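You operate a simulated robot arm through the tools that you are given. There is no shell and no other tool. Be economical: measure what you need, move in short steps, check, and stop when the job is done.

The job below is to be done with a simulated two-armed robot. You get a single attempt, and the scene is never put back.

## Task
Brush the register on the mat, open its louvre and seat it in the trunk.
Fine: dust brush back in its cup; hold the register while you slide the stiff tab over. What is to be rubbed or washed off counts as gone when no trace of it is left.

The check looks at the end state, three seconds after you hand in, the way a careful person would. Anything else that was tipped, shoved, dropped, spilled or broken makes it a failure.

## Robot
Two 7-joint arms with two-finger parallel grippers on one trunk, on a base that drives. Base frame: it is fixed to the floor where the robot stands at the start and does not move with it; the origin is under the middle of the robot, x ahead of it, y to its left, z up. Readings come in mm, degrees, newtons and seconds.
The left shoulder is at the start at [70, 177, 1132], the right one opposite. With the tool pointing down near the work surface each hand reaches from about 100 to 680 mm from the robot's upright axis, wherever it stands, measured 20 degrees to its own side. Places, roughly: brush cup [500, 0, 600]; dust brush (5x5x17 cm) [500, 0, 700]; louvre tab [500, 300, 700]; register opening [700, 100, 900]. Payload 3.43 kg a hand.
The TCP of each hand is the grasp point between the finger pads, 30 mm short of the fingertips. In the tool frame z runs along the fingers and y along their closing line. Largest opening 94 mm; finger width 28, thickness 10; the body of the gripper, 50 by 96 mm, starts 55 mm behind the TCP.
Orientation is that of the tool frame in the base frame, as a unit quaternion [x, y, z, w]. With the fingers straight down and closing along the base's y, the tool's x points along the base's -x, its y along +y and its z along -z.

## Interface
- The arms move only by the tool move_arm. It takes "left_series", "right_series" or both (then of equal length, played together; a hand with none holds still); each is a list of rows, each a list of 7 numbers: the shift along the tool's x, y, z in units of 100 mm (1.0 is 100 mm), then the turn, a rotation vector about the tool's x, y, z in units of 60 degrees (1.0 is 60 degrees), then the finger opening in m, from 0 to 0.094. In form: [[tx, ty, tz, ax, ay, az, claw], ...]. A call has 1 to 8 rows; each row is the pose to reach, as a shift and turn from the pose commanded when the call began, along the tool's axes at that moment. A call with a number of a shift or a turn outside -1 to 1 is refused whole. Each row takes 0.2 s and may step no farther than 50 mm and 8.6 degrees from the row before; otherwise, or with a gripper value out of range, the whole call is refused. Where a pose cannot be reached the arm comes as near as it can. A force on the tool above 50 N (or 10 N above the force at the start of the call, whichever is more), or a blocked arm, ends the call early, and 0.2 s more pass. Each finger travels about 153 mm/s and halts on what it meets, pressing with about 25 N; the grip force reading is that of the motor and also rises with nothing between the fingers. The clock runs only during rows and for 0.2 s after the last one: add rows that repeat a pose to give the fingers time. It gives the time, the measured TCP pose, the force on the tool (base axes), the opening and the grip force at its end, in the units of the frame above (readings bear some noise), with the torque about the TCP (base axes, N m) and any sound that the robot's microphone picked up.
- Cameras (640 x 400 px; columns grow to the right, rows downward): "scene" is now at [122.4, 13.5, 1445.8]; the picture's right is [0.25, -0.97, 0.00], its down [-0.64, -0.17, -0.75] and it looks along [0.73, 0.19, -0.66] (base axes); focal length 268 px, centre (320, 200). "left" rides on the left gripper at [76, -14, -102] in its tool frame; the picture's right is [0.18, 0.98, 0.00], its down [-0.75, 0.14, -0.64] and it looks along [-0.63, 0.12, 0.77] (tool axes); focal length 243 px, centre (320, 200). "right" rides on the right gripper at [76, 14, -103] in its tool frame; the picture's right is [-0.18, 0.98, 0.00], its down [-0.75, -0.14, -0.64] and it looks along [-0.63, -0.12, 0.77] (tool axes); focal length 243 px, centre (320, 200). There is no depth. A picture from a camera that has moved, and an enlarged one, comes with that camera's place and axes in the base frame and with its lens. The place of the scene camera against the robot may be out by one fixed shift of up to 18 mm in any direction.
- snapshot(camera): a new picture of that camera. The clock stands still meanwhile.
- slide_trunk(by): slides the trunk up (or, below 0, down) by that many mm; the arms and the scene camera ride with it, the base frame stays. It gives what a move gives, with no picture.
- steer(legs): drives the robot by 1 to 6 legs, each [ahead, turn to the left] in mm and degrees, along the robot's own axes; the way and the turn of a leg run together, so that a leg with both is an arc; at most 1500 mm and 180 degrees a leg. The arms and the cameras ride along, it lands a little off, and it stops where it bumps. It gives what a move gives.
- pan_tilt(pan, tilt): turns the head with the scene camera to pan (to the left, within 86 degrees either way) and tilt (down, from -29 to 69), counted from straight ahead of the robot. It gives what a move gives.
- close_up(camera, box): a new picture of the part [left, top, right, bottom] of that camera's present view, enlarged. The clock stands still meanwhile.
- hand_in(): hands the job in; it is judged then, once.

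Work in short steps. Places have to be worked out from the pictures, the camera data and where the tool is seen: move nearer, look again, correct. Check each grasp and each placing, and mend what went wrong. You have 120 turns and 88 pictures in all, those below and enlarged ones among them. Open the grippers and draw the arms clear of the work before you hand the job in, unless the task says otherwise; then end with one line.

The tools are called after "Emit:" as a command line: name --argument value ..., lists and objects as JSON in quotes. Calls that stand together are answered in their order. move_arm: Moves the arms, as the interface text tells. Its arguments: {"type":"object","properties":{"left_series":{"type":"array","items":{"type":"array","items":{"type":"number"}}},"right_series":{"type":"array","items":{"type":"array","items":{"type":"number"}}}},"required":[]} The other tools are called the same way: slide_trunk (by) slides the trunk up or down; steer (legs) drives the base; pan_tilt (pan, tilt) turns the head that bears the scene camera; snapshot (camera) takes a picture; close_up (camera, box) takes an enlarged picture of a part of a camera's view; hand_in () hands the job in.

At the start:

```text
clock: 0.0
left_position: [442.3, 387.2, 1222.6]
left_ee_rot: [0.001, 1.0, 0.0, 0.001]
left_ft_force: [-0.6, 0.0, -0.4]
left_ft_torque: [0.0, 0.0, 0.03]
left_grip_width: 94.2
left_finger_force: 0.1
right_position: [533.0, -20.4, 1187.2]
right_ee_rot: [0.001, 1.0, 0.002, 0.001]
right_ft_force: [0.5, -0.3, 0.6]
right_ft_torque: [-0.01, -0.03, -0.01]
right_grip_width: 94.2
right_finger_force: 0.1
trunk travel left (down, up): [-712.0, 128.0]
robot x, y, heading: [-2.3, -6.0, -0.1]
head pan, tilt: [14.7, 41.1]
```

scene: 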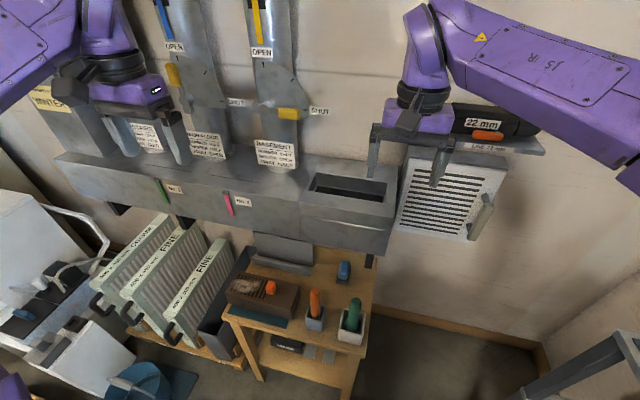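
right: 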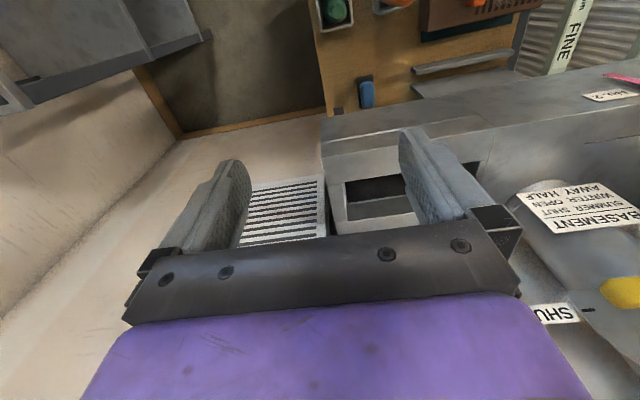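
left: 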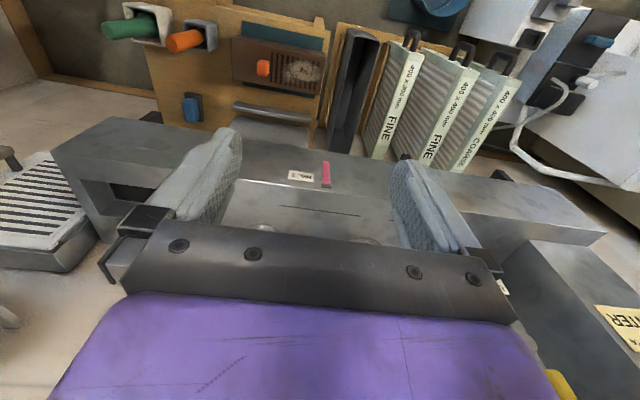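

I see the bench with a brown register (orange tab) on a teal mat, two brushes in cups, and the trunk with its opening. I enlarge those parts first.

Emit:
close_up --camera "scene" --box '[210, 230, 390, 390]'

Emit:
close_up --camera "scene" --box '[280, 110, 540, 280]'

```text
2.50 times, centred on (300, 310) of scene
camera zoom: at [122.4, 13.5, 1445.8], right [0.25, -0.97, 0.0], down [-0.64, -0.17, -0.75], along [0.73, 0.19, -0.66], focal length 670 px, centre (370, -75)
```

zoom: 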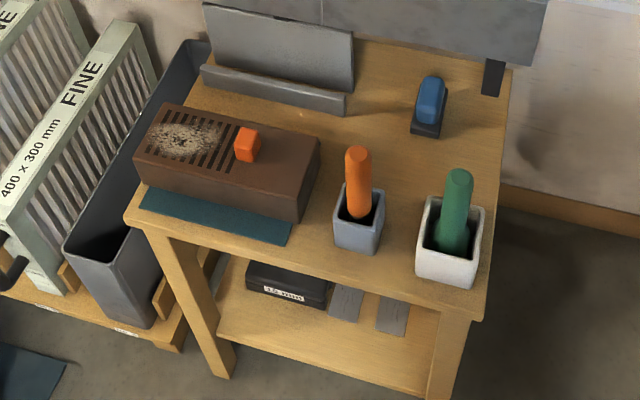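

```text
2.35 times, centred on (410, 195) of scene
camera zoom: at [122.4, 13.5, 1445.8], right [0.25, -0.97, 0.0], down [-0.64, -0.17, -0.75], along [0.73, 0.19, -0.66], focal length 631 px, centre (108, 212)
```

zoom: 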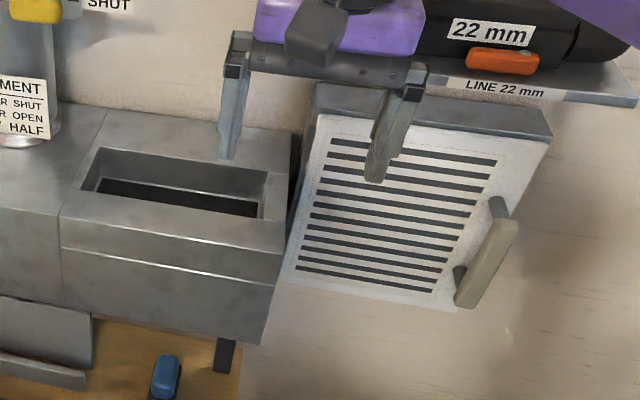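

The green brush works out near [465, 0, 600] and the orange one near [480, 120]. The register is about 220 x 75 mm, and the opening is a similar size with its long side along y. Before lowering the trunk I look to both sides for obstacles.

Emit:
pan_tilt --pan -50 --tilt 45

Emit:
snapshot --camera "scene"

Emit:
pan_tilt --pan 60 --tilt 45

Emit:
snapshot --camera "scene"

```text
clock: 1.4
left_position: [443.4, 386.1, 1221.5]
left_ee_rot: [0.0, 1.0, 0.0, 0.0]
left_ft_force: [0.5, 0.4, 0.2]
left_ft_torque: [-0.01, -0.02, -0.01]
left_grip_width: 94.2
left_finger_force: 0.1
right_position: [531.8, -19.9, 1187.0]
right_ee_rot: [0.001, 1.0, 0.001, 0.001]
right_ft_force: [1.2, 0.0, -0.5]
right_ft_torque: [-0.01, 0.01, 0.0]
right_grip_width: 94.1
right_finger_force: 0.1
trunk travel left (down, up): [-712.0, 128.0]
robot x, y, heading: [0.2, 1.3, -0.3]
head pan, tilt: [-50.0, 45.0]
```

```text
82 pictures are left
camera scene: at [93.3, -70.1, 1440.2], right [-0.77, -0.64, 0.0], down [-0.46, 0.54, -0.71], along [0.45, -0.54, -0.71], focal length 268 px, centre (320, 200)
```

scene: 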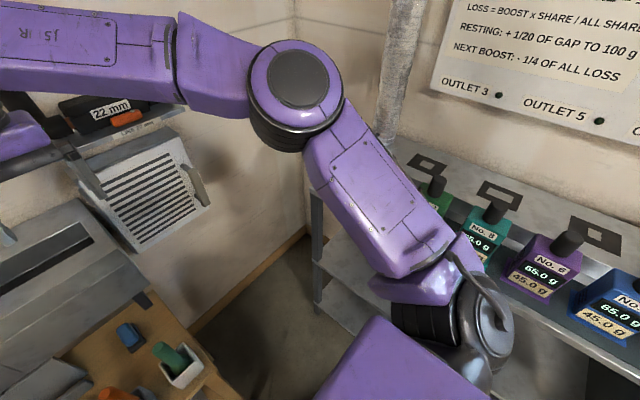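

```text
clock: 3.2
left_position: [442.3, 386.7, 1222.0]
left_ee_rot: [0.001, 1.0, 0.0, 0.0]
left_ft_force: [0.1, 0.5, 0.4]
left_ft_torque: [-0.02, -0.01, -0.01]
left_grip_width: 94.2
left_finger_force: 0.1
right_position: [533.1, -19.5, 1186.5]
right_ee_rot: [0.001, 1.0, 0.001, 0.001]
right_ft_force: [-0.1, 0.9, -0.7]
right_ft_torque: [0.01, -0.01, 0.01]
right_grip_width: 93.9
right_finger_force: 0.1
trunk travel left (down, up): [-712.0, 128.0]
robot x, y, heading: [1.5, -2.3, -0.1]
head pan, tilt: [60.0, 45.0]
```

```text
81 pictures are left
camera scene: at [81.6, 62.5, 1440.1], right [0.87, -0.5, 0.0], down [-0.35, -0.61, -0.71], along [0.35, 0.61, -0.71], focal length 268 px, centre (320, 200)
```

scene: 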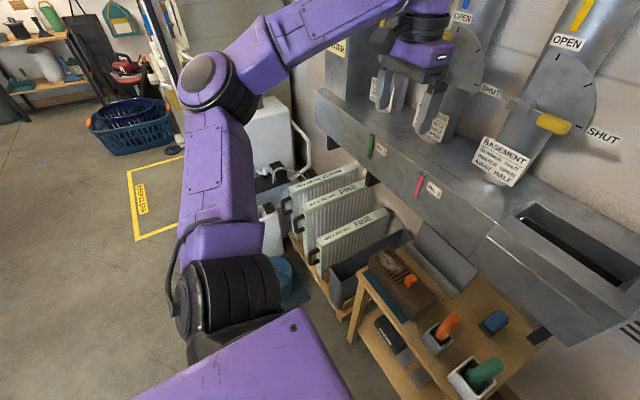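

The right elbow is high and the shelf with bottles lies about 100 mm outside it. I lower the trunk 200 mm, face the bench and look again.

Emit:
slide_trunk --by -200

Emit:
pan_tilt --pan -25 --tilt 45

Emit:
snapshot --camera "scene"

Emit:
snapshot --camera "left"

```text
clock: 5.4
left_position: [442.2, 386.1, 1021.5]
left_ee_rot: [0.0, 1.0, -0.001, 0.0]
left_ft_force: [-0.1, -0.6, 0.8]
left_ft_torque: [-0.01, 0.02, 0.0]
left_grip_width: 94.0
left_finger_force: 0.1
right_position: [533.2, -20.0, 987.1]
right_ee_rot: [0.0, 1.0, 0.001, 0.001]
right_ft_force: [0.4, 0.1, -0.3]
right_ft_torque: [-0.02, -0.01, 0.0]
right_grip_width: 94.0
right_finger_force: 0.0
trunk travel left (down, up): [-512.0, 328.0]
robot x, y, heading: [-2.5, -2.9, 0.1]
head pan, tilt: [60.0, 45.0]
```

```text
clock: 7.0
left_position: [443.0, 386.6, 1023.6]
left_ee_rot: [0.001, 1.0, 0.0, 0.0]
left_ft_force: [-0.1, -0.6, -0.1]
left_ft_torque: [0.02, 0.01, 0.02]
left_grip_width: 93.8
left_finger_force: 0.0
right_position: [532.6, -20.1, 986.7]
right_ee_rot: [0.002, 1.0, 0.001, 0.0]
right_ft_force: [-0.1, 0.8, 0.1]
right_ft_torque: [-0.06, 0.0, -0.01]
right_grip_width: 93.9
right_finger_force: 0.1
trunk travel left (down, up): [-512.0, 328.0]
robot x, y, heading: [-0.7, 3.8, 0.1]
head pan, tilt: [-25.0, 45.0]
```

```text
80 pictures are left
camera scene: at [114.6, -42.2, 1240.2], right [-0.42, -0.91, 0.0], down [-0.64, 0.3, -0.71], along [0.64, -0.3, -0.71], focal length 268 px, centre (320, 200)
```

scene: 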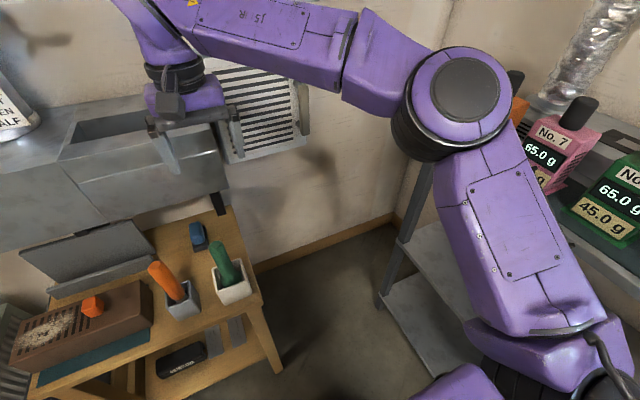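

```text
79 pictures are left
camera left: at [366.5, 372.7, 1122.9], right [-0.18, 0.98, 0.0], down [0.75, 0.14, 0.64], along [0.63, 0.12, -0.77], focal length 243 px, centre (320, 200)
```

left: 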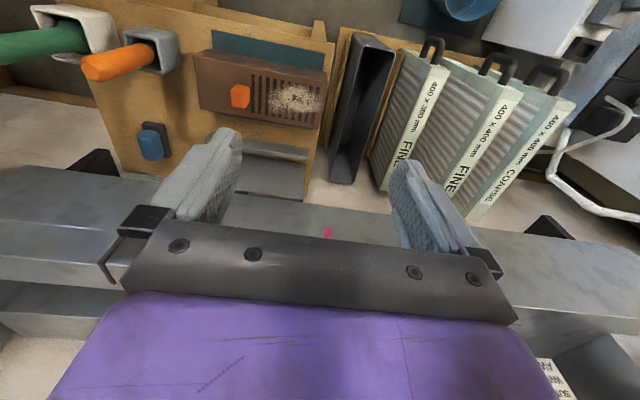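

Elbow room is fine. I enlarge the register and brushes from the left wrist camera, and read the opening from the scene camera.

Emit:
close_up --camera "left" --box '[180, 20, 350, 140]'

Emit:
pan_tilt --pan 20 --tilt 45

Emit:
snapshot --camera "scene"

```text
3.33 times, centred on (265, 80) of left
camera zoom: at [366.5, 372.7, 1122.9], right [-0.18, 0.98, 0.0], down [0.75, 0.14, 0.64], along [0.63, 0.12, -0.77], focal length 809 px, centre (503, 600)
```

zoom: 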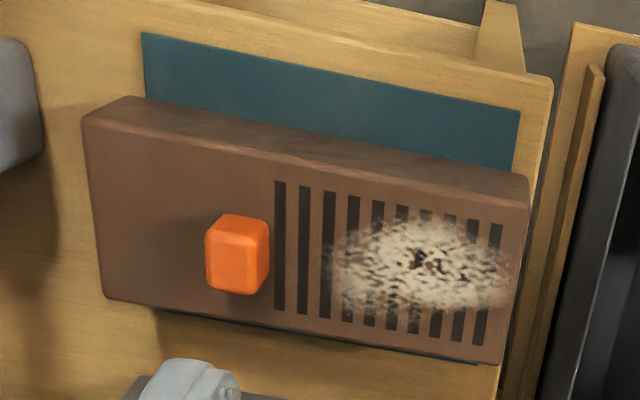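

```text
clock: 8.1
left_position: [442.5, 385.6, 1022.3]
left_ee_rot: [0.0, 1.0, 0.0, 0.0]
left_ft_force: [0.7, 0.1, -0.4]
left_ft_torque: [-0.03, 0.01, -0.01]
left_grip_width: 93.9
left_finger_force: 0.1
right_position: [532.8, -18.7, 986.8]
right_ee_rot: [0.001, 1.0, 0.0, 0.001]
right_ft_force: [-0.3, 0.8, -0.4]
right_ft_torque: [0.01, -0.04, 0.0]
right_grip_width: 93.9
right_finger_force: 0.0
trunk travel left (down, up): [-512.0, 328.0]
robot x, y, heading: [-2.5, 0.0, 0.2]
head pan, tilt: [20.0, 45.0]
```

```text
77 pictures are left
camera scene: at [117.3, 19.8, 1240.1], right [0.34, -0.94, 0.0], down [-0.66, -0.24, -0.71], along [0.66, 0.24, -0.71], focal length 268 px, centre (320, 200)
```

scene: 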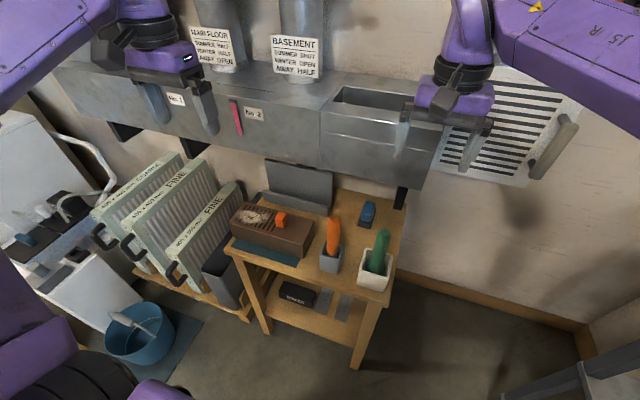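

The register lies near [500, 305], long along y, with the dust on its +y half. The left hand reaches both brushes and the dust, so I move the right hand aside and bring the left towards the brushes.

Emit:
move_arm --left_series '[[0.15, -0.25, 0.25, 0, 0, 0, 0.094], [0.3, -0.5, 0.5, 0, 0, 0, 0.094], [0.45, -0.75, 0.75, 0, 0, 0, 0.094], [0.6, -1.0, 1.0, 0, 0, 0, 0.094]]' --right_series '[[0.15, -0.25, 0, 0, 0, 0, 0.094], [0.3, -0.5, 0, 0, 0, 0, 0.094], [0.45, -0.75, 0, 0, 0, 0, 0.094], [0.6, -1.0, 0, 0, 0, 0, 0.094]]'

Emit:
snapshot --camera "left"

Emit:
pan_tilt --pan -15 --tilt 50

Emit:
snapshot --camera "scene"

```text
clock: 9.1
left_position: [383.9, 283.3, 921.0]
left_ee_rot: [-0.001, 1.0, 0.001, 0.002]
left_ft_force: [0.3, -0.1, 0.5]
left_ft_torque: [0.06, -0.02, -0.01]
left_grip_width: 94.0
left_finger_force: 0.0
right_position: [470.3, -122.0, 985.1]
right_ee_rot: [0.001, 1.0, 0.002, 0.001]
right_ft_force: [0.2, -0.5, -0.9]
right_ft_torque: [0.02, 0.04, -0.01]
right_grip_width: 94.2
right_finger_force: 0.0
trunk travel left (down, up): [-512.0, 328.0]
robot x, y, heading: [-0.1, 1.2, -0.2]
head pan, tilt: [20.0, 45.0]
```

```text
76 pictures are left
camera left: at [308.2, 269.7, 1022.4], right [-0.19, 0.98, 0.0], down [0.75, 0.14, 0.64], along [0.63, 0.12, -0.76], focal length 243 px, centre (320, 200)
```

left: 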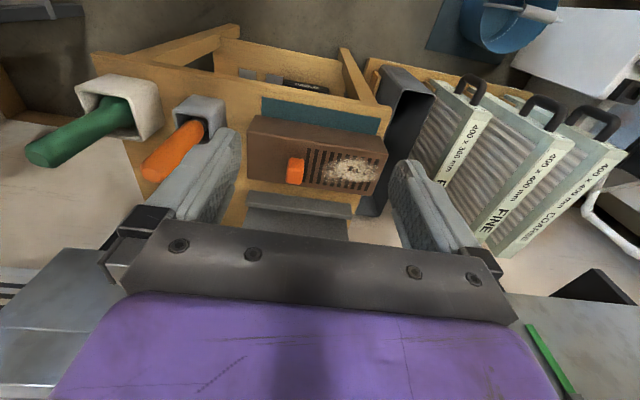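

```text
clock: 10.1
left_position: [384.8, 284.7, 920.7]
left_ee_rot: [0.0, 1.0, -0.001, 0.001]
left_ft_force: [-0.5, -0.6, -0.5]
left_ft_torque: [-0.04, 0.01, -0.03]
left_grip_width: 93.9
left_finger_force: 0.0
right_position: [471.1, -119.0, 985.9]
right_ee_rot: [0.001, 1.0, 0.001, 0.001]
right_ft_force: [0.0, -0.4, -0.9]
right_ft_torque: [0.02, -0.01, -0.01]
right_grip_width: 94.0
right_finger_force: 0.0
trunk travel left (down, up): [-512.0, 328.0]
robot x, y, heading: [3.4, 2.0, 0.1]
head pan, tilt: [-15.0, 50.0]
```

```text
75 pictures are left
camera scene: at [115.3, -27.8, 1233.2], right [-0.26, -0.97, 0.0], down [-0.74, 0.2, -0.64], along [0.62, -0.17, -0.77], focal length 268 px, centre (320, 200)
```

scene: 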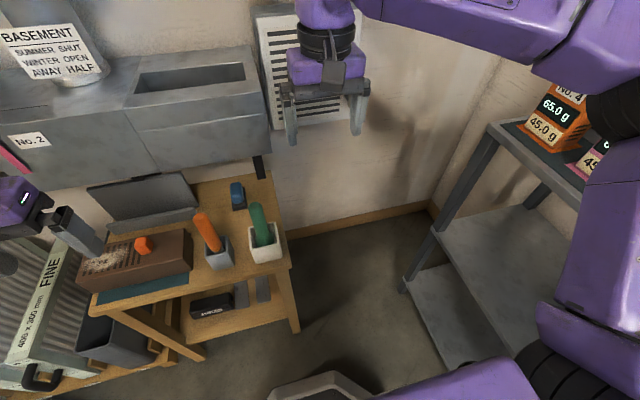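

Now a close-up of the two brushes, to tell the dust brush from the other.

Emit:
close_up --camera "scene" --box '[180, 170, 300, 280]'

Emit:
close_up --camera "left" --box '[0, 50, 240, 200]'

```text
3.64 times, centred on (240, 225) of scene
camera zoom: at [115.3, -27.8, 1233.2], right [-0.26, -0.97, 0.0], down [-0.74, 0.2, -0.64], along [0.62, -0.17, -0.77], focal length 975 px, centre (611, 109)
```

zoom: 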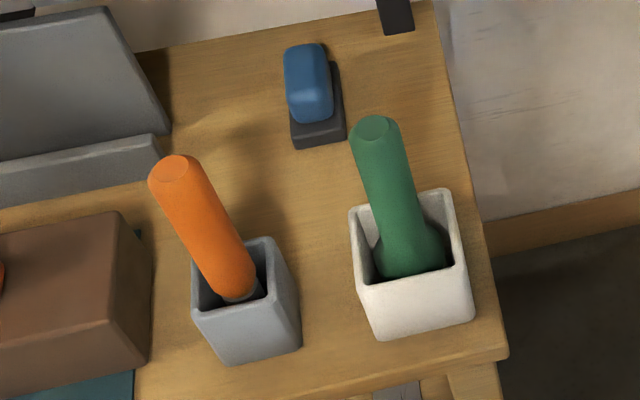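

```text
2.67 times, centred on (120, 125) of left
camera zoom: at [308.6, 271.2, 1022.7], right [-0.18, 0.98, 0.0], down [0.75, 0.14, 0.64], along [0.63, 0.12, -0.77], focal length 647 px, centre (853, 400)
```

zoom: 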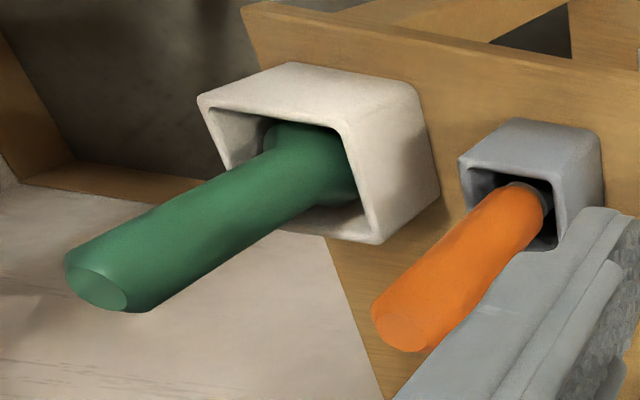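

The green one flares into a wide brush head and stands where the task places the dust brush, while the orange one has a steel shank. Two views put the green handle tip at about [486, 10, 803]. I raise the right hand a little and carry the left over in two steps.

Emit:
move_arm --left_series '[[0, -0.45, 0, 0, 0, 0, 0.094], [0, -0.9, 0, 0, 0, 0, 0.094], [0, -1.0, 0, 0, 0, 0, 0.094]]' --right_series '[[0.0, -0.2, -0.33, 0, 0, 0, 0.094], [0, -0.4, -0.66, 0, 0, 0, 0.094], [0, -0.5, -1.0, 0, 0, 0, 0.094]]'

Emit:
move_arm --left_series '[[-0.2, -0.4, 0, 0, 0, 0, 0.094], [-0.4, -0.8, 0, 0, 0, 0, 0.094], [-0.5, -1.0, 0, 0, 0, 0, 0.094]]'

Emit:
snapshot --camera "scene"

Emit:
snapshot --camera "left"

```text
clock: 10.9
left_position: [404.0, 208.3, 923.4]
left_ee_rot: [0.001, 1.0, 0.0, 0.001]
left_ft_force: [-0.1, 0.6, 0.0]
left_ft_torque: [-0.01, 0.0, -0.02]
left_grip_width: 94.2
left_finger_force: 0.0
left hand out of reach, approached as far as the arm can: row 2, 3
right_position: [469.5, -134.9, 1011.2]
right_ee_rot: [0.0, 1.0, 0.002, 0.001]
right_ft_force: [0.0, 0.2, -0.6]
right_ft_torque: [0.05, -0.04, -0.02]
right_grip_width: 94.0
right_finger_force: 0.1
right hand out of reach, approached as far as the arm can: row 1, 2, 3
trunk travel left (down, up): [-512.0, 328.0]
robot x, y, heading: [-1.6, 2.0, -0.1]
head pan, tilt: [-15.0, 50.0]
```

```text
clock: 11.7
left_position: [472.9, 117.1, 926.6]
left_ee_rot: [0.002, 1.0, 0.0, 0.0]
left_ft_force: [-0.2, 1.2, -0.3]
left_ft_torque: [-0.01, 0.0, -0.01]
left_grip_width: 94.2
left_finger_force: 0.1
left hand out of reach, approached as far as the arm can: row 1, 2, 3
right_position: [471.7, -135.8, 1011.3]
right_ee_rot: [0.001, 1.0, 0.002, 0.001]
right_ft_force: [-0.1, 0.2, 0.0]
right_ft_torque: [-0.01, 0.0, 0.02]
right_grip_width: 93.8
right_finger_force: 0.1
trunk travel left (down, up): [-512.0, 328.0]
robot x, y, heading: [-1.1, 2.7, 0.1]
head pan, tilt: [-15.0, 50.0]
```

```text
72 pictures are left
camera scene: at [115.4, -28.4, 1233.2], right [-0.26, -0.97, 0.0], down [-0.74, 0.2, -0.64], along [0.62, -0.17, -0.77], focal length 268 px, centre (320, 200)
```

scene: 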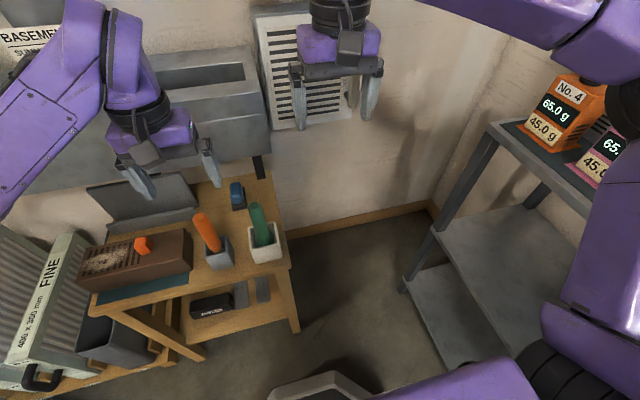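

```text
71 pictures are left
camera left: at [396.4, 103.7, 1026.8], right [-0.18, 0.98, 0.0], down [0.75, 0.14, 0.64], along [0.63, 0.12, -0.77], focal length 243 px, centre (320, 200)
```

left: 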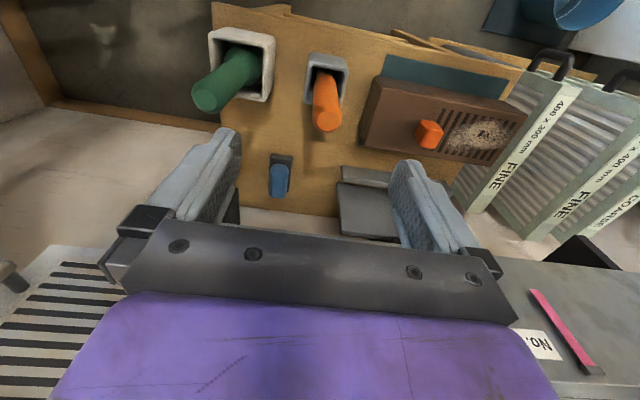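

The arms are folded too tightly with the shoulders this low. I raise the trunk 200 mm again, and the left hand will come down on its own arm.

Emit:
slide_trunk --by 200

Emit:
move_arm --left_series '[[0, -0.2, 0.4, 0, 0, 0, 0.094], [0, -0.5, 0.75, 0, 0, 0, 0.094], [0, -0.7, 1.0, 0, 0, 0, 0.094], [0, -1.0, 1.0, 0, 0, 0, 0.094], [0, -1.0, 1.0, 0, 0, 0, 0.094]]'

```text
clock: 13.9
left_position: [472.8, 118.2, 1124.3]
left_ee_rot: [0.003, 1.0, 0.0, 0.0]
left_ft_force: [-0.5, 0.0, -0.1]
left_ft_torque: [0.0, 0.01, 0.01]
left_grip_width: 94.4
left_finger_force: 0.1
right_position: [470.7, -135.5, 1211.1]
right_ee_rot: [0.001, 1.0, 0.002, 0.002]
right_ft_force: [-0.4, 0.0, 0.0]
right_ft_torque: [-0.01, -0.01, 0.02]
right_grip_width: 93.9
right_finger_force: 0.1
trunk travel left (down, up): [-712.0, 128.0]
robot x, y, heading: [0.5, -1.0, 0.1]
head pan, tilt: [-15.0, 50.0]
```

```text
clock: 15.1
left_position: [492.9, 20.8, 1020.5]
left_ee_rot: [0.004, 1.0, -0.001, 0.0]
left_ft_force: [-0.4, -0.8, 0.9]
left_ft_torque: [-0.03, 0.02, -0.01]
left_grip_width: 94.3
left_finger_force: 0.0
left hand out of reach, approached as far as the arm can: row 1, 2, 3, 4, 5
right_position: [470.8, -134.4, 1211.6]
right_ee_rot: [0.0, 1.0, 0.001, 0.001]
right_ft_force: [0.4, -0.4, -0.9]
right_ft_torque: [0.01, 0.01, 0.01]
right_grip_width: 93.9
right_finger_force: 0.1
trunk travel left (down, up): [-712.0, 128.0]
robot x, y, heading: [0.9, 0.5, -0.1]
head pan, tilt: [-15.0, 50.0]
```

The left hand is at [493, 21, 1020], close to above the brush. I descend 100 mm, then check with the wrist camera.

Emit:
move_arm --left_series '[[0.03, -0.03, 0.4, 0, 0, 0, 0.094], [0.06, -0.06, 0.8, 0, 0, 0, 0.094], [0.1, -0.1, 1.0, 0, 0, 0, 0.094]]'

Emit:
snapshot --camera "left"

Emit:
snapshot --camera "scene"

```text
clock: 15.9
left_position: [485.9, 11.4, 920.3]
left_ee_rot: [0.001, 1.0, 0.0, 0.001]
left_ft_force: [-0.1, -0.6, 0.6]
left_ft_torque: [-0.01, -0.02, -0.01]
left_grip_width: 94.1
left_finger_force: 0.0
right_position: [472.5, -136.1, 1211.8]
right_ee_rot: [0.0, 1.0, 0.002, 0.001]
right_ft_force: [0.1, 0.7, 0.7]
right_ft_torque: [0.03, 0.02, -0.01]
right_grip_width: 94.1
right_finger_force: 0.1
trunk travel left (down, up): [-712.0, 128.0]
robot x, y, heading: [-0.6, 2.5, -0.0]
head pan, tilt: [-15.0, 50.0]
```

```text
70 pictures are left
camera left: at [409.6, -2.1, 1021.5], right [-0.18, 0.98, 0.0], down [0.75, 0.14, 0.64], along [0.63, 0.12, -0.77], focal length 243 px, centre (320, 200)
```

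left: 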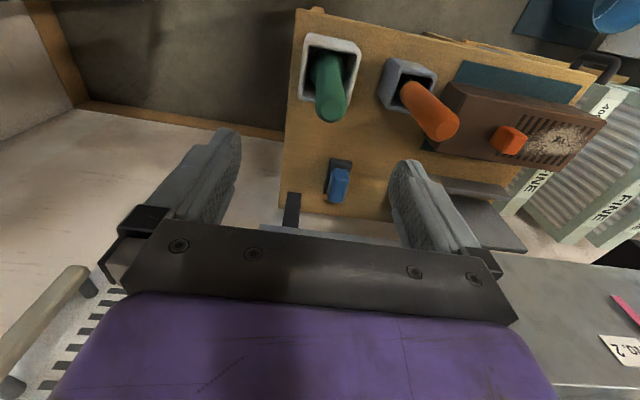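

```text
69 pictures are left
camera scene: at [115.2, -28.6, 1433.3], right [-0.26, -0.97, 0.0], down [-0.74, 0.2, -0.64], along [0.62, -0.17, -0.77], focal length 268 px, centre (320, 200)
```

scene: 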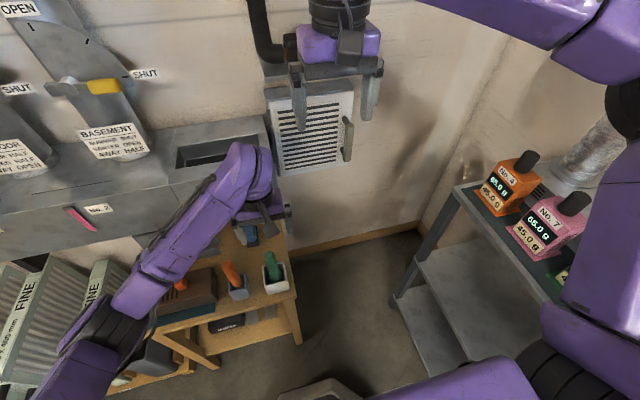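

The brush handle reads [480, 20] from here. I centre on it and descend 90 mm, so that the fingertips come just beside the tip.

Emit:
move_arm --left_series '[[0.05, 0.07, 0.0, 0, 0, 0, 0.094], [0.05, 0.07, 0.45, 0, 0, 0, 0.094], [0.05, 0.07, 0.9, 0, 0, 0, 0.094], [0.05, 0.07, 0.9, 0, 0, 0, 0.094]]'

Emit:
snapshot --camera "left"

```text
clock: 16.9
left_position: [480.6, 18.1, 828.9]
left_ee_rot: [0.002, 1.0, 0.0, 0.0]
left_ft_force: [-0.2, -1.2, -0.6]
left_ft_torque: [0.01, -0.01, 0.04]
left_grip_width: 94.1
left_finger_force: 0.0
right_position: [471.2, -135.2, 1210.3]
right_ee_rot: [0.001, 1.0, 0.001, 0.001]
right_ft_force: [0.0, 0.6, 0.5]
right_ft_torque: [0.02, -0.02, -0.01]
right_grip_width: 94.2
right_finger_force: 0.0
trunk travel left (down, up): [-712.0, 128.0]
robot x, y, heading: [-1.4, 0.4, -0.2]
head pan, tilt: [-15.0, 50.0]
```

```text
68 pictures are left
camera left: at [403.9, 4.2, 929.9], right [-0.18, 0.98, 0.0], down [0.75, 0.14, 0.64], along [0.63, 0.12, -0.77], focal length 243 px, centre (320, 200)
```

left: 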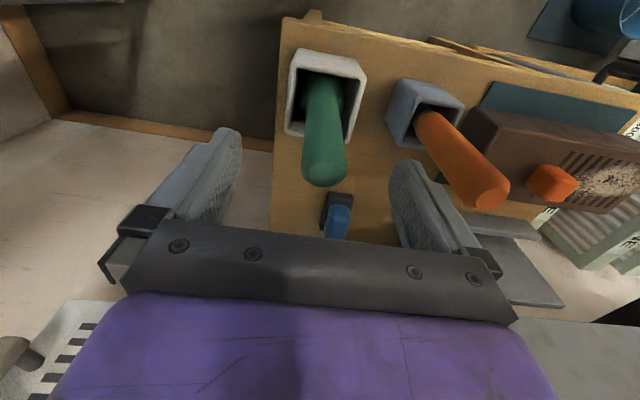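

The tip is at about [479, 22, 808], centred between the fingers. I descend 58 mm and close.

Emit:
move_arm --left_series '[[0.02, 0.02, 0.3, 0, 0, 0, 0.094], [0.03, 0.03, 0.58, 0, 0, 0, 0.094], [0.03, 0.03, 0.58, 0, 0, 0, 0.06], [0.03, 0.03, 0.58, 0, 0, 0, 0.03], [0.03, 0.03, 0.58, 0, 0, 0, 0.0], [0.03, 0.03, 0.58, 0, 0, 0, 0.0]]'

Emit:
snapshot --camera "left"

```text
clock: 18.3
left_position: [474.6, 20.2, 772.1]
left_ee_rot: [0.003, 1.0, 0.0, 0.0]
left_ft_force: [0.0, 0.3, 0.0]
left_ft_torque: [-0.01, 0.01, -0.01]
left_grip_width: 27.5
left_finger_force: 24.8
right_position: [470.6, -135.9, 1210.9]
right_ee_rot: [0.001, 1.0, 0.0, 0.002]
right_ft_force: [0.2, -0.8, -0.2]
right_ft_torque: [-0.01, -0.04, -0.03]
right_grip_width: 94.2
right_finger_force: 0.0
trunk travel left (down, up): [-712.0, 128.0]
robot x, y, heading: [0.1, -1.0, -0.2]
head pan, tilt: [-15.0, 50.0]
```

```text
67 pictures are left
camera left: at [399.4, 6.7, 873.5], right [-0.18, 0.98, 0.0], down [0.75, 0.14, 0.64], along [0.63, 0.12, -0.77], focal length 243 px, centre (320, 200)
```

left: 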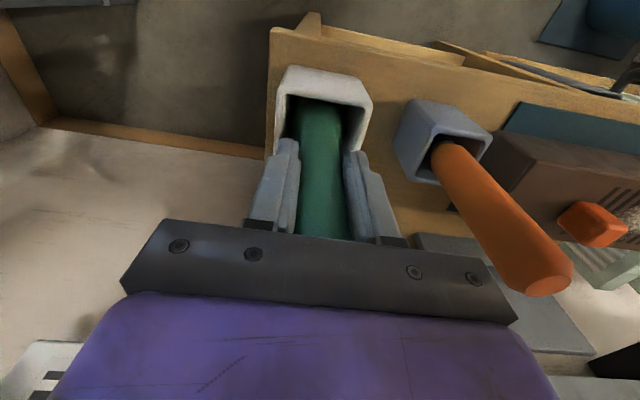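

The handle is held (27.5 mm). I lift straight up 100 mm and look for the cup and the bristles.

Emit:
move_arm --left_series '[[0, 0, -0.2, 0, 0, 0, 0.0], [0, 0, -0.5, 0, 0, 0, 0.0], [0, 0, -0.8, 0, 0, 0, 0.0], [0, 0, -1.0, 0, 0, 0, 0.0]]'

Emit:
pan_tilt --pan 10 --tilt 50

Emit:
snapshot --camera "left"

Emit:
close_up --camera "scene" --box '[220, 160, 420, 300]'

```text
clock: 19.3
left_position: [475.8, 20.2, 870.7]
left_ee_rot: [0.002, 1.0, 0.0, -0.001]
left_ft_force: [0.5, 0.3, -0.1]
left_ft_torque: [0.03, 0.0, 0.0]
left_grip_width: 27.8
left_finger_force: 24.9
right_position: [470.9, -134.8, 1211.6]
right_ee_rot: [0.001, 1.0, 0.002, 0.001]
right_ft_force: [-0.2, 0.4, 0.1]
right_ft_torque: [-0.02, 0.01, 0.0]
right_grip_width: 93.9
right_finger_force: 0.1
trunk travel left (down, up): [-712.0, 128.0]
robot x, y, heading: [1.5, 6.1, -0.1]
head pan, tilt: [-15.0, 50.0]
```

```text
clock: 20.2
left_position: [474.9, 19.9, 870.4]
left_ee_rot: [0.003, 1.0, -0.001, 0.0]
left_ft_force: [0.7, 0.3, 0.1]
left_ft_torque: [0.0, 0.0, 0.02]
left_grip_width: 27.5
left_finger_force: 24.7
right_position: [471.1, -133.8, 1211.2]
right_ee_rot: [0.001, 1.0, 0.002, 0.001]
right_ft_force: [0.8, 0.7, 0.3]
right_ft_torque: [0.04, -0.01, 0.03]
right_grip_width: 93.8
right_finger_force: 0.1
trunk travel left (down, up): [-712.0, 128.0]
robot x, y, heading: [-2.2, 0.1, -0.1]
head pan, tilt: [10.0, 50.0]
```

```text
66 pictures are left
camera left: at [399.5, 6.9, 972.0], right [-0.18, 0.98, 0.0], down [0.75, 0.14, 0.64], along [0.63, 0.12, -0.77], focal length 243 px, centre (320, 200)
```

left: 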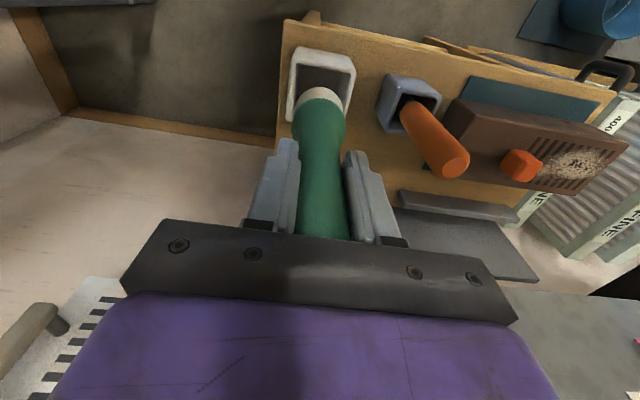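

```text
2.86 times, centred on (320, 230) of scene
camera zoom: at [116.8, 5.1, 1433.2], right [0.17, -0.98, 0.0], down [-0.75, -0.13, -0.64], along [0.63, 0.11, -0.77], focal length 766 px, centre (320, 114)
```

zoom: 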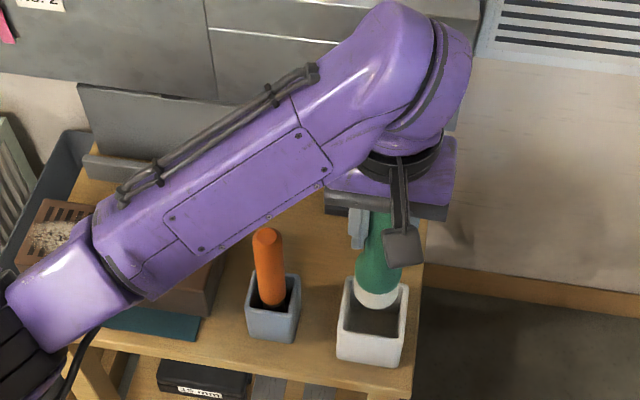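

The green one has white bristles, so it is the dust brush, and its tips sit about 134 mm below the TCP. The dust is centred near [501, 360, 705]. I rise clear of the orange handle and travel towards it.

Emit:
move_arm --left_series '[[0, 0, -0.45, 0, 0, 0, 0.0], [0, 0, -0.9, 0, 0, 0, 0.0], [-0.1, 0.45, -1.0, 0, 0, 0, 0.0], [-0.2, 0.9, -1.0, 0, 0, 0, 0.0], [-0.25, 1.0, -1.0, 0, 0, 0, 0.0]]'

Emit:
move_arm --left_series '[[0, 0.45, 0, 0, 0, 0, 0.0], [0, 0.9, 0, 0, 0, 0, 0.0], [0, 1.0, 0, 0, 0, 0, 0.0]]'

Emit:
move_arm --left_series '[[0, 0.45, 0, 0, 0, 0, 0.0], [0, 0.9, 0, 0, 0, 0, 0.0], [0, 1.0, 0.3, 0, 0, 0, 0.0], [0, 1.0, 0.6, 0, 0, 0, 0.0]]'

Emit:
snapshot --camera "left"

```text
clock: 21.4
left_position: [503.6, 119.0, 970.7]
left_ee_rot: [0.002, 1.0, 0.0, -0.001]
left_ft_force: [-0.4, 0.2, -1.1]
left_ft_torque: [0.02, 0.01, -0.01]
left_grip_width: 27.6
left_finger_force: 25.0
right_position: [470.9, -136.3, 1211.4]
right_ee_rot: [0.002, 1.0, 0.002, 0.001]
right_ft_force: [-0.4, 0.0, 0.0]
right_ft_torque: [0.03, -0.03, 0.03]
right_grip_width: 94.1
right_finger_force: 0.2
trunk travel left (down, up): [-712.0, 128.0]
robot x, y, heading: [2.4, 1.5, 0.0]
head pan, tilt: [10.0, 50.0]
```

```text
clock: 22.2
left_position: [502.8, 219.9, 970.2]
left_ee_rot: [0.003, 1.0, 0.0, 0.0]
left_ft_force: [0.3, 0.3, -0.6]
left_ft_torque: [-0.01, -0.02, 0.03]
left_grip_width: 27.5
left_finger_force: 24.9
right_position: [471.7, -136.1, 1211.3]
right_ee_rot: [0.003, 1.0, 0.002, 0.001]
right_ft_force: [-1.0, 0.5, 0.0]
right_ft_torque: [0.05, 0.05, 0.0]
right_grip_width: 94.0
right_finger_force: 0.0
trunk travel left (down, up): [-712.0, 128.0]
robot x, y, heading: [1.6, -1.8, 0.2]
head pan, tilt: [10.0, 50.0]
```

```text
clock: 23.2
left_position: [503.7, 321.5, 910.9]
left_ee_rot: [0.002, 1.0, 0.0, -0.001]
left_ft_force: [0.0, 0.3, -0.5]
left_ft_torque: [0.0, -0.01, 0.0]
left_grip_width: 27.5
left_finger_force: 24.6
right_position: [471.4, -134.0, 1211.5]
right_ee_rot: [0.002, 1.0, 0.002, 0.0]
right_ft_force: [-0.1, 0.7, 0.5]
right_ft_torque: [-0.01, 0.02, 0.01]
right_grip_width: 93.9
right_finger_force: 0.0
trunk travel left (down, up): [-712.0, 128.0]
robot x, y, heading: [3.3, -1.2, 0.1]
head pan, tilt: [10.0, 50.0]
```

```text
64 pictures are left
camera left: at [428.0, 307.9, 1012.5], right [-0.18, 0.98, 0.0], down [0.75, 0.14, 0.64], along [0.63, 0.12, -0.77], focal length 243 px, centre (320, 200)
```

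left: 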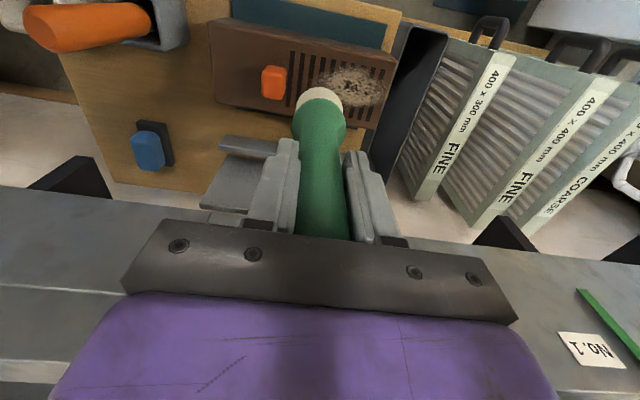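

The bristles are about 72 mm above the register. I lower close to contact and read the force.

Emit:
move_arm --left_series '[[-0.02, 0.0, 0.35, 0, 0, 0, 0.0], [-0.04, 0.0, 0.6, 0, 0, 0, 0.0], [-0.04, 0.0, 0.68, 0, 0, 0, 0.0], [-0.04, 0.0, 0.7, 0, 0, 0, 0.0]]'

Emit:
snapshot --camera "left"

```text
clock: 24.2
left_position: [506.9, 320.0, 841.4]
left_ee_rot: [0.002, 1.0, 0.001, -0.002]
left_ft_force: [0.2, -0.7, -1.5]
left_ft_torque: [0.0, 0.0, -0.03]
left_grip_width: 27.5
left_finger_force: 24.8
right_position: [471.5, -134.5, 1209.9]
right_ee_rot: [0.001, 1.0, 0.001, 0.001]
right_ft_force: [-0.3, 0.5, 0.4]
right_ft_torque: [-0.02, 0.03, 0.01]
right_grip_width: 93.9
right_finger_force: 0.1
trunk travel left (down, up): [-712.0, 128.0]
robot x, y, heading: [2.3, -2.5, -0.2]
head pan, tilt: [10.0, 50.0]
```

```text
63 pictures are left
camera left: at [430.8, 307.8, 943.2], right [-0.18, 0.98, 0.0], down [0.76, 0.14, 0.64], along [0.63, 0.12, -0.77], focal length 243 px, centre (320, 200)
```

left: 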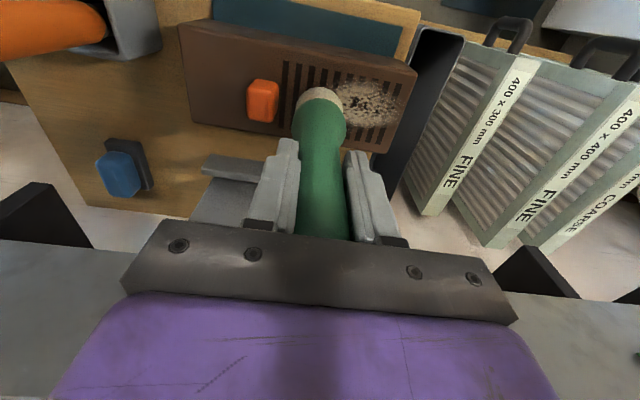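

No contact yet. I go down in 4 mm rows.

Emit:
move_arm --left_series '[[0, 0.0, 0.04, 0, 0, 0, 0.0], [0, 0.0, 0.08, 0, 0, 0, 0.0]]'

Emit:
move_arm --left_series '[[0, 0.0, 0.03, 0, 0, 0, 0.0], [0, 0.0, 0.06, 0, 0, 0, 0.0]]'

Emit:
snapshot --camera "left"

```text
clock: 24.8
left_position: [506.3, 319.9, 834.1]
left_ee_rot: [0.001, 1.0, 0.0, -0.001]
left_ft_force: [0.1, 0.3, -0.1]
left_ft_torque: [-0.01, 0.01, 0.01]
left_grip_width: 27.8
left_finger_force: 25.0
right_position: [472.1, -135.3, 1212.1]
right_ee_rot: [0.001, 1.0, 0.001, 0.001]
right_ft_force: [-0.5, 0.1, 0.0]
right_ft_torque: [0.02, 0.01, -0.03]
right_grip_width: 94.3
right_finger_force: 0.1
trunk travel left (down, up): [-712.0, 128.0]
robot x, y, heading: [-1.4, 3.1, -0.0]
head pan, tilt: [10.0, 50.0]
```

```text
clock: 25.4
left_position: [507.4, 319.8, 829.7]
left_ee_rot: [0.002, 1.0, 0.001, 0.002]
left_ft_force: [-0.5, 2.5, 16.3]
left_ft_torque: [0.26, 0.19, -0.05]
left_grip_width: 27.4
left_finger_force: 25.3
right_position: [470.2, -135.1, 1213.3]
right_ee_rot: [0.002, 1.0, 0.002, 0.001]
right_ft_force: [0.1, 0.0, 0.0]
right_ft_torque: [-0.01, -0.02, 0.01]
right_grip_width: 93.9
right_finger_force: 0.1
trunk travel left (down, up): [-712.0, 128.0]
robot x, y, heading: [0.5, 5.0, 0.2]
head pan, tilt: [10.0, 50.0]
```

```text
62 pictures are left
camera left: at [430.2, 306.8, 931.9], right [-0.18, 0.98, 0.0], down [0.75, 0.14, 0.65], along [0.64, 0.12, -0.76], focal length 243 px, centre (320, 200)
```

left: 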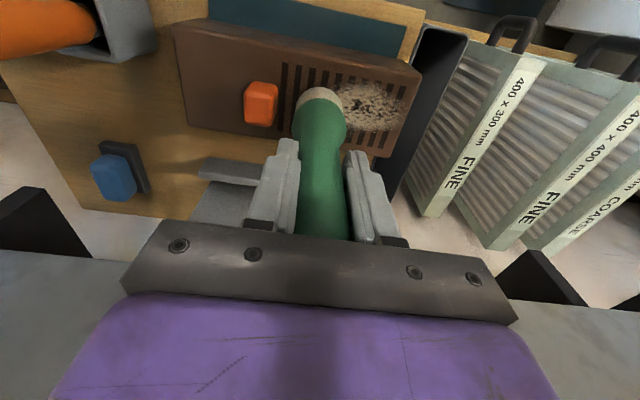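

Contact is 16 N at z≈829. I ease off 2 mm, make one stroke along +y over the dust and lift to see the effect.

Emit:
move_arm --left_series '[[0, 0.0, -0.02, 0, 0, 0, 0.0], [0, 0.2, -0.02, 0, 0, 0, 0.0], [0, 0.4, -0.02, 0, 0, 0, 0.0], [0, 0.6, -0.02, 0, 0, 0, 0.0], [0, 0.8, -0.02, 0, 0, 0, 0.0], [0, 0.8, -0.3, 0, 0, 0, 0.0], [0, 0.4, -0.3, 0, 0, 0, 0.0], [0, 0, -0.3, 0, 0, 0, 0.0]]'

Emit:
snapshot --camera "left"

```text
clock: 27.2
left_position: [507.2, 323.1, 858.5]
left_ee_rot: [0.001, 1.0, 0.001, 0.0]
left_ft_force: [-0.3, 0.0, -0.1]
left_ft_torque: [0.02, 0.03, 0.0]
left_grip_width: 27.5
left_finger_force: 25.0
right_position: [470.4, -134.7, 1211.2]
right_ee_rot: [0.001, 1.0, 0.001, 0.0]
right_ft_force: [0.2, 0.4, -0.1]
right_ft_torque: [0.01, 0.01, 0.03]
right_grip_width: 94.1
right_finger_force: 0.0
trunk travel left (down, up): [-712.0, 128.0]
robot x, y, heading: [-2.0, -1.2, 0.3]
head pan, tilt: [10.0, 50.0]
```

```text
61 pictures are left
camera left: at [431.2, 308.7, 959.7], right [-0.18, 0.98, 0.0], down [0.76, 0.14, 0.64], along [0.63, 0.12, -0.77], focal length 243 px, centre (320, 200)
```

left: 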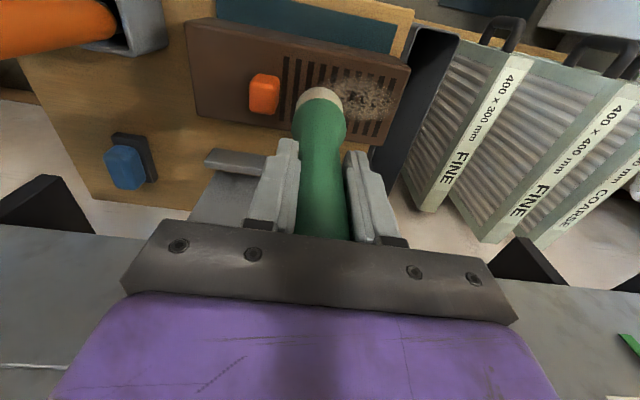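

The dust has faded a little and the register did not move. I now brush to and fro without lifting.

Emit:
move_arm --left_series '[[0, 0.0, 0.29, 0, 0, 0, 0.0], [0, 0.4, 0.29, 0, 0, 0, 0.0], [0, 0.8, 0.29, 0, 0, 0, 0.0], [0, 0.4, 0.29, 0, 0, 0, 0.0], [0, 0.0, 0.29, 0, 0, 0, 0.0], [-0.12, 0.4, 0.29, 0, 0, 0, 0.0], [-0.12, 0.8, 0.29, 0, 0, 0, 0.0], [-0.12, 0.4, 0.29, 0, 0, 0, 0.0]]'

Emit:
move_arm --left_series '[[0, -0.4, 0.0, 0, 0, 0, 0.0], [0.24, 0.0, 0.0, 0, 0, 0, 0.0], [0.24, 0.4, 0.0, 0, 0, 0, 0.0], [0.24, 0.0, 0, 0, 0, 0, 0.0], [0.24, -0.4, 0, 0, 0, 0, 0.0], [0.12, -0.4, 0, 0, 0, 0, 0.0], [0.12, -0.4, -0.3, 0, 0, 0, 0.0]]'

Emit:
snapshot --camera "left"

```text
clock: 29.0
left_position: [518.4, 360.5, 830.7]
left_ee_rot: [0.002, 1.0, 0.002, -0.001]
left_ft_force: [0.2, 3.9, 12.4]
left_ft_torque: [0.31, 0.03, -0.01]
left_grip_width: 27.7
left_finger_force: 25.3
right_position: [469.5, -136.4, 1210.7]
right_ee_rot: [0.001, 1.0, 0.001, 0.001]
right_ft_force: [0.7, -0.1, 0.3]
right_ft_torque: [0.05, 0.01, -0.01]
right_grip_width: 94.0
right_finger_force: 0.0
trunk travel left (down, up): [-712.0, 128.0]
robot x, y, heading: [0.4, 0.6, -0.0]
head pan, tilt: [10.0, 50.0]
```

```text
clock: 30.6
left_position: [506.5, 319.9, 858.3]
left_ee_rot: [0.003, 1.0, 0.0, -0.002]
left_ft_force: [-0.4, -0.7, -1.0]
left_ft_torque: [0.04, -0.02, 0.01]
left_grip_width: 27.9
left_finger_force: 24.8
right_position: [471.1, -135.3, 1209.8]
right_ee_rot: [0.002, 1.0, 0.001, 0.001]
right_ft_force: [-0.4, 1.3, 0.1]
right_ft_torque: [0.02, -0.04, 0.0]
right_grip_width: 94.0
right_finger_force: 0.1
trunk travel left (down, up): [-712.0, 128.0]
robot x, y, heading: [1.9, -1.4, -0.1]
head pan, tilt: [10.0, 50.0]
```

```text
60 pictures are left
camera left: at [431.1, 306.5, 959.9], right [-0.18, 0.98, 0.0], down [0.76, 0.14, 0.64], along [0.63, 0.12, -0.77], focal length 243 px, centre (320, 200)
```

left: 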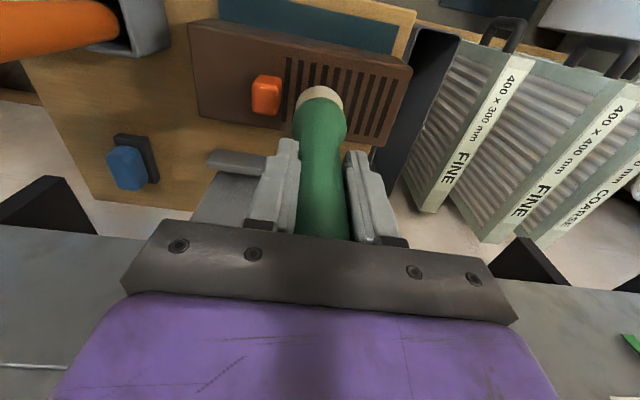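

It looks clean. I raise the brush and start back so that the whole grille shows, then enlarge it.

Emit:
move_arm --left_series '[[0, 0, -0.45, 0, 0, 0, 0.0], [0, 0, -0.9, 0, 0, 0, 0.0], [0, -0.4, -1.0, 0, 0, 0, 0.0], [0, -0.8, -1.0, 0, 0, 0, 0.0], [0, -1.0, -1.0, 0, 0, 0, 0.0]]'

Emit:
close_up --camera "left" --box '[260, 10, 480, 150]'

```text
clock: 31.8
left_position: [505.2, 220.4, 959.3]
left_ee_rot: [0.001, 1.0, 0.0, 0.001]
left_ft_force: [-0.4, 0.0, -0.9]
left_ft_torque: [-0.03, 0.02, 0.02]
left_grip_width: 27.6
left_finger_force: 25.2
right_position: [470.2, -136.2, 1210.7]
right_ee_rot: [0.001, 1.0, 0.001, 0.001]
right_ft_force: [-0.7, -0.4, -0.2]
right_ft_torque: [0.0, 0.01, 0.01]
right_grip_width: 94.1
right_finger_force: 0.0
trunk travel left (down, up): [-712.0, 128.0]
robot x, y, heading: [-3.3, -1.7, -0.1]
head pan, tilt: [10.0, 50.0]
```

```text
2.86 times, centred on (370, 80) of left
camera zoom: at [429.0, 208.4, 1060.9], right [-0.18, 0.98, 0.0], down [0.75, 0.14, 0.64], along [0.63, 0.12, -0.77], focal length 693 px, centre (177, 543)
```

zoom: 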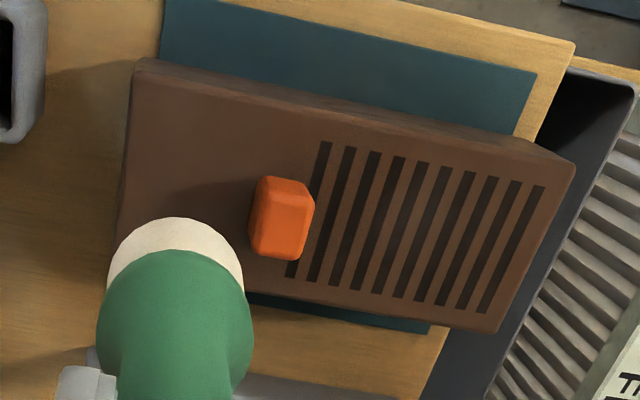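

The grille is fully clean. I carry the brush back over its cup.

Emit:
move_arm --left_series '[[0, -0.45, -0.1, 0, 0, 0, 0.0], [0.1, -0.9, -0.1, 0, 0, 0, 0.0], [0.15, -1.0, -0.1, 0, 0, 0, 0.0]]'

Emit:
move_arm --left_series '[[0, -0.45, 0, 0, 0, 0, 0.0], [0.1, -0.9, 0, 0, 0, 0, 0.0], [0.15, -1.0, 0.3, 0, 0, 0, 0.0], [0.15, -1.0, 0.6, 0, 0, 0, 0.0]]'

Emit:
snapshot --camera "left"

Emit:
close_up --camera "scene" --box '[270, 180, 390, 280]'

```text
clock: 32.6
left_position: [490.1, 122.3, 968.6]
left_ee_rot: [0.002, 1.0, 0.0, -0.001]
left_ft_force: [-0.3, 0.2, -1.2]
left_ft_torque: [-0.03, 0.0, 0.02]
left_grip_width: 27.5
left_finger_force: 24.7
right_position: [472.0, -133.7, 1211.6]
right_ee_rot: [0.0, 1.0, 0.002, 0.001]
right_ft_force: [0.1, 0.0, 0.0]
right_ft_torque: [0.0, -0.03, 0.01]
right_grip_width: 93.8
right_finger_force: 0.0
trunk travel left (down, up): [-712.0, 128.0]
robot x, y, heading: [1.4, 0.4, 0.0]
head pan, tilt: [10.0, 50.0]
```

```text
clock: 33.6
left_position: [477.2, 20.2, 908.8]
left_ee_rot: [0.002, 1.0, 0.0, 0.0]
left_ft_force: [-0.3, 0.5, -0.4]
left_ft_torque: [-0.01, 0.02, 0.01]
left_grip_width: 27.6
left_finger_force: 25.0
right_position: [470.6, -135.4, 1210.5]
right_ee_rot: [0.001, 1.0, 0.002, 0.002]
right_ft_force: [-1.3, -0.4, 0.5]
right_ft_torque: [0.0, -0.01, 0.03]
right_grip_width: 94.3
right_finger_force: 0.0
trunk travel left (down, up): [-712.0, 128.0]
robot x, y, heading: [-1.7, -1.5, -0.4]
head pan, tilt: [10.0, 50.0]
```

```text
58 pictures are left
camera left: at [400.4, 7.0, 1009.7], right [-0.18, 0.98, 0.0], down [0.75, 0.14, 0.64], along [0.63, 0.12, -0.77], focal length 243 px, centre (320, 200)
```

left: 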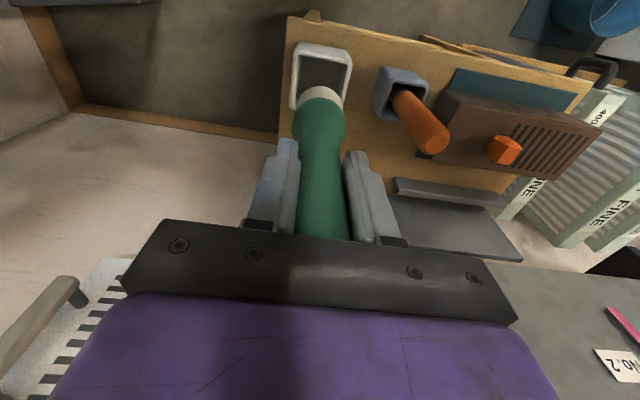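

```text
4.00 times, centred on (330, 230) of scene
camera zoom: at [117.3, 4.9, 1433.2], right [0.17, -0.98, 0.0], down [-0.75, -0.13, -0.64], along [0.63, 0.11, -0.77], focal length 1073 px, centre (280, 80)
```

zoom: 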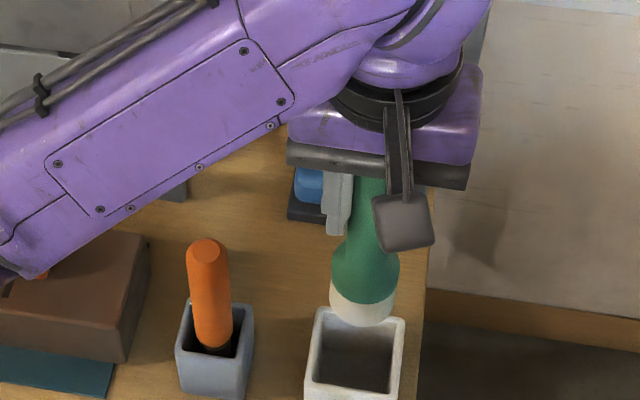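

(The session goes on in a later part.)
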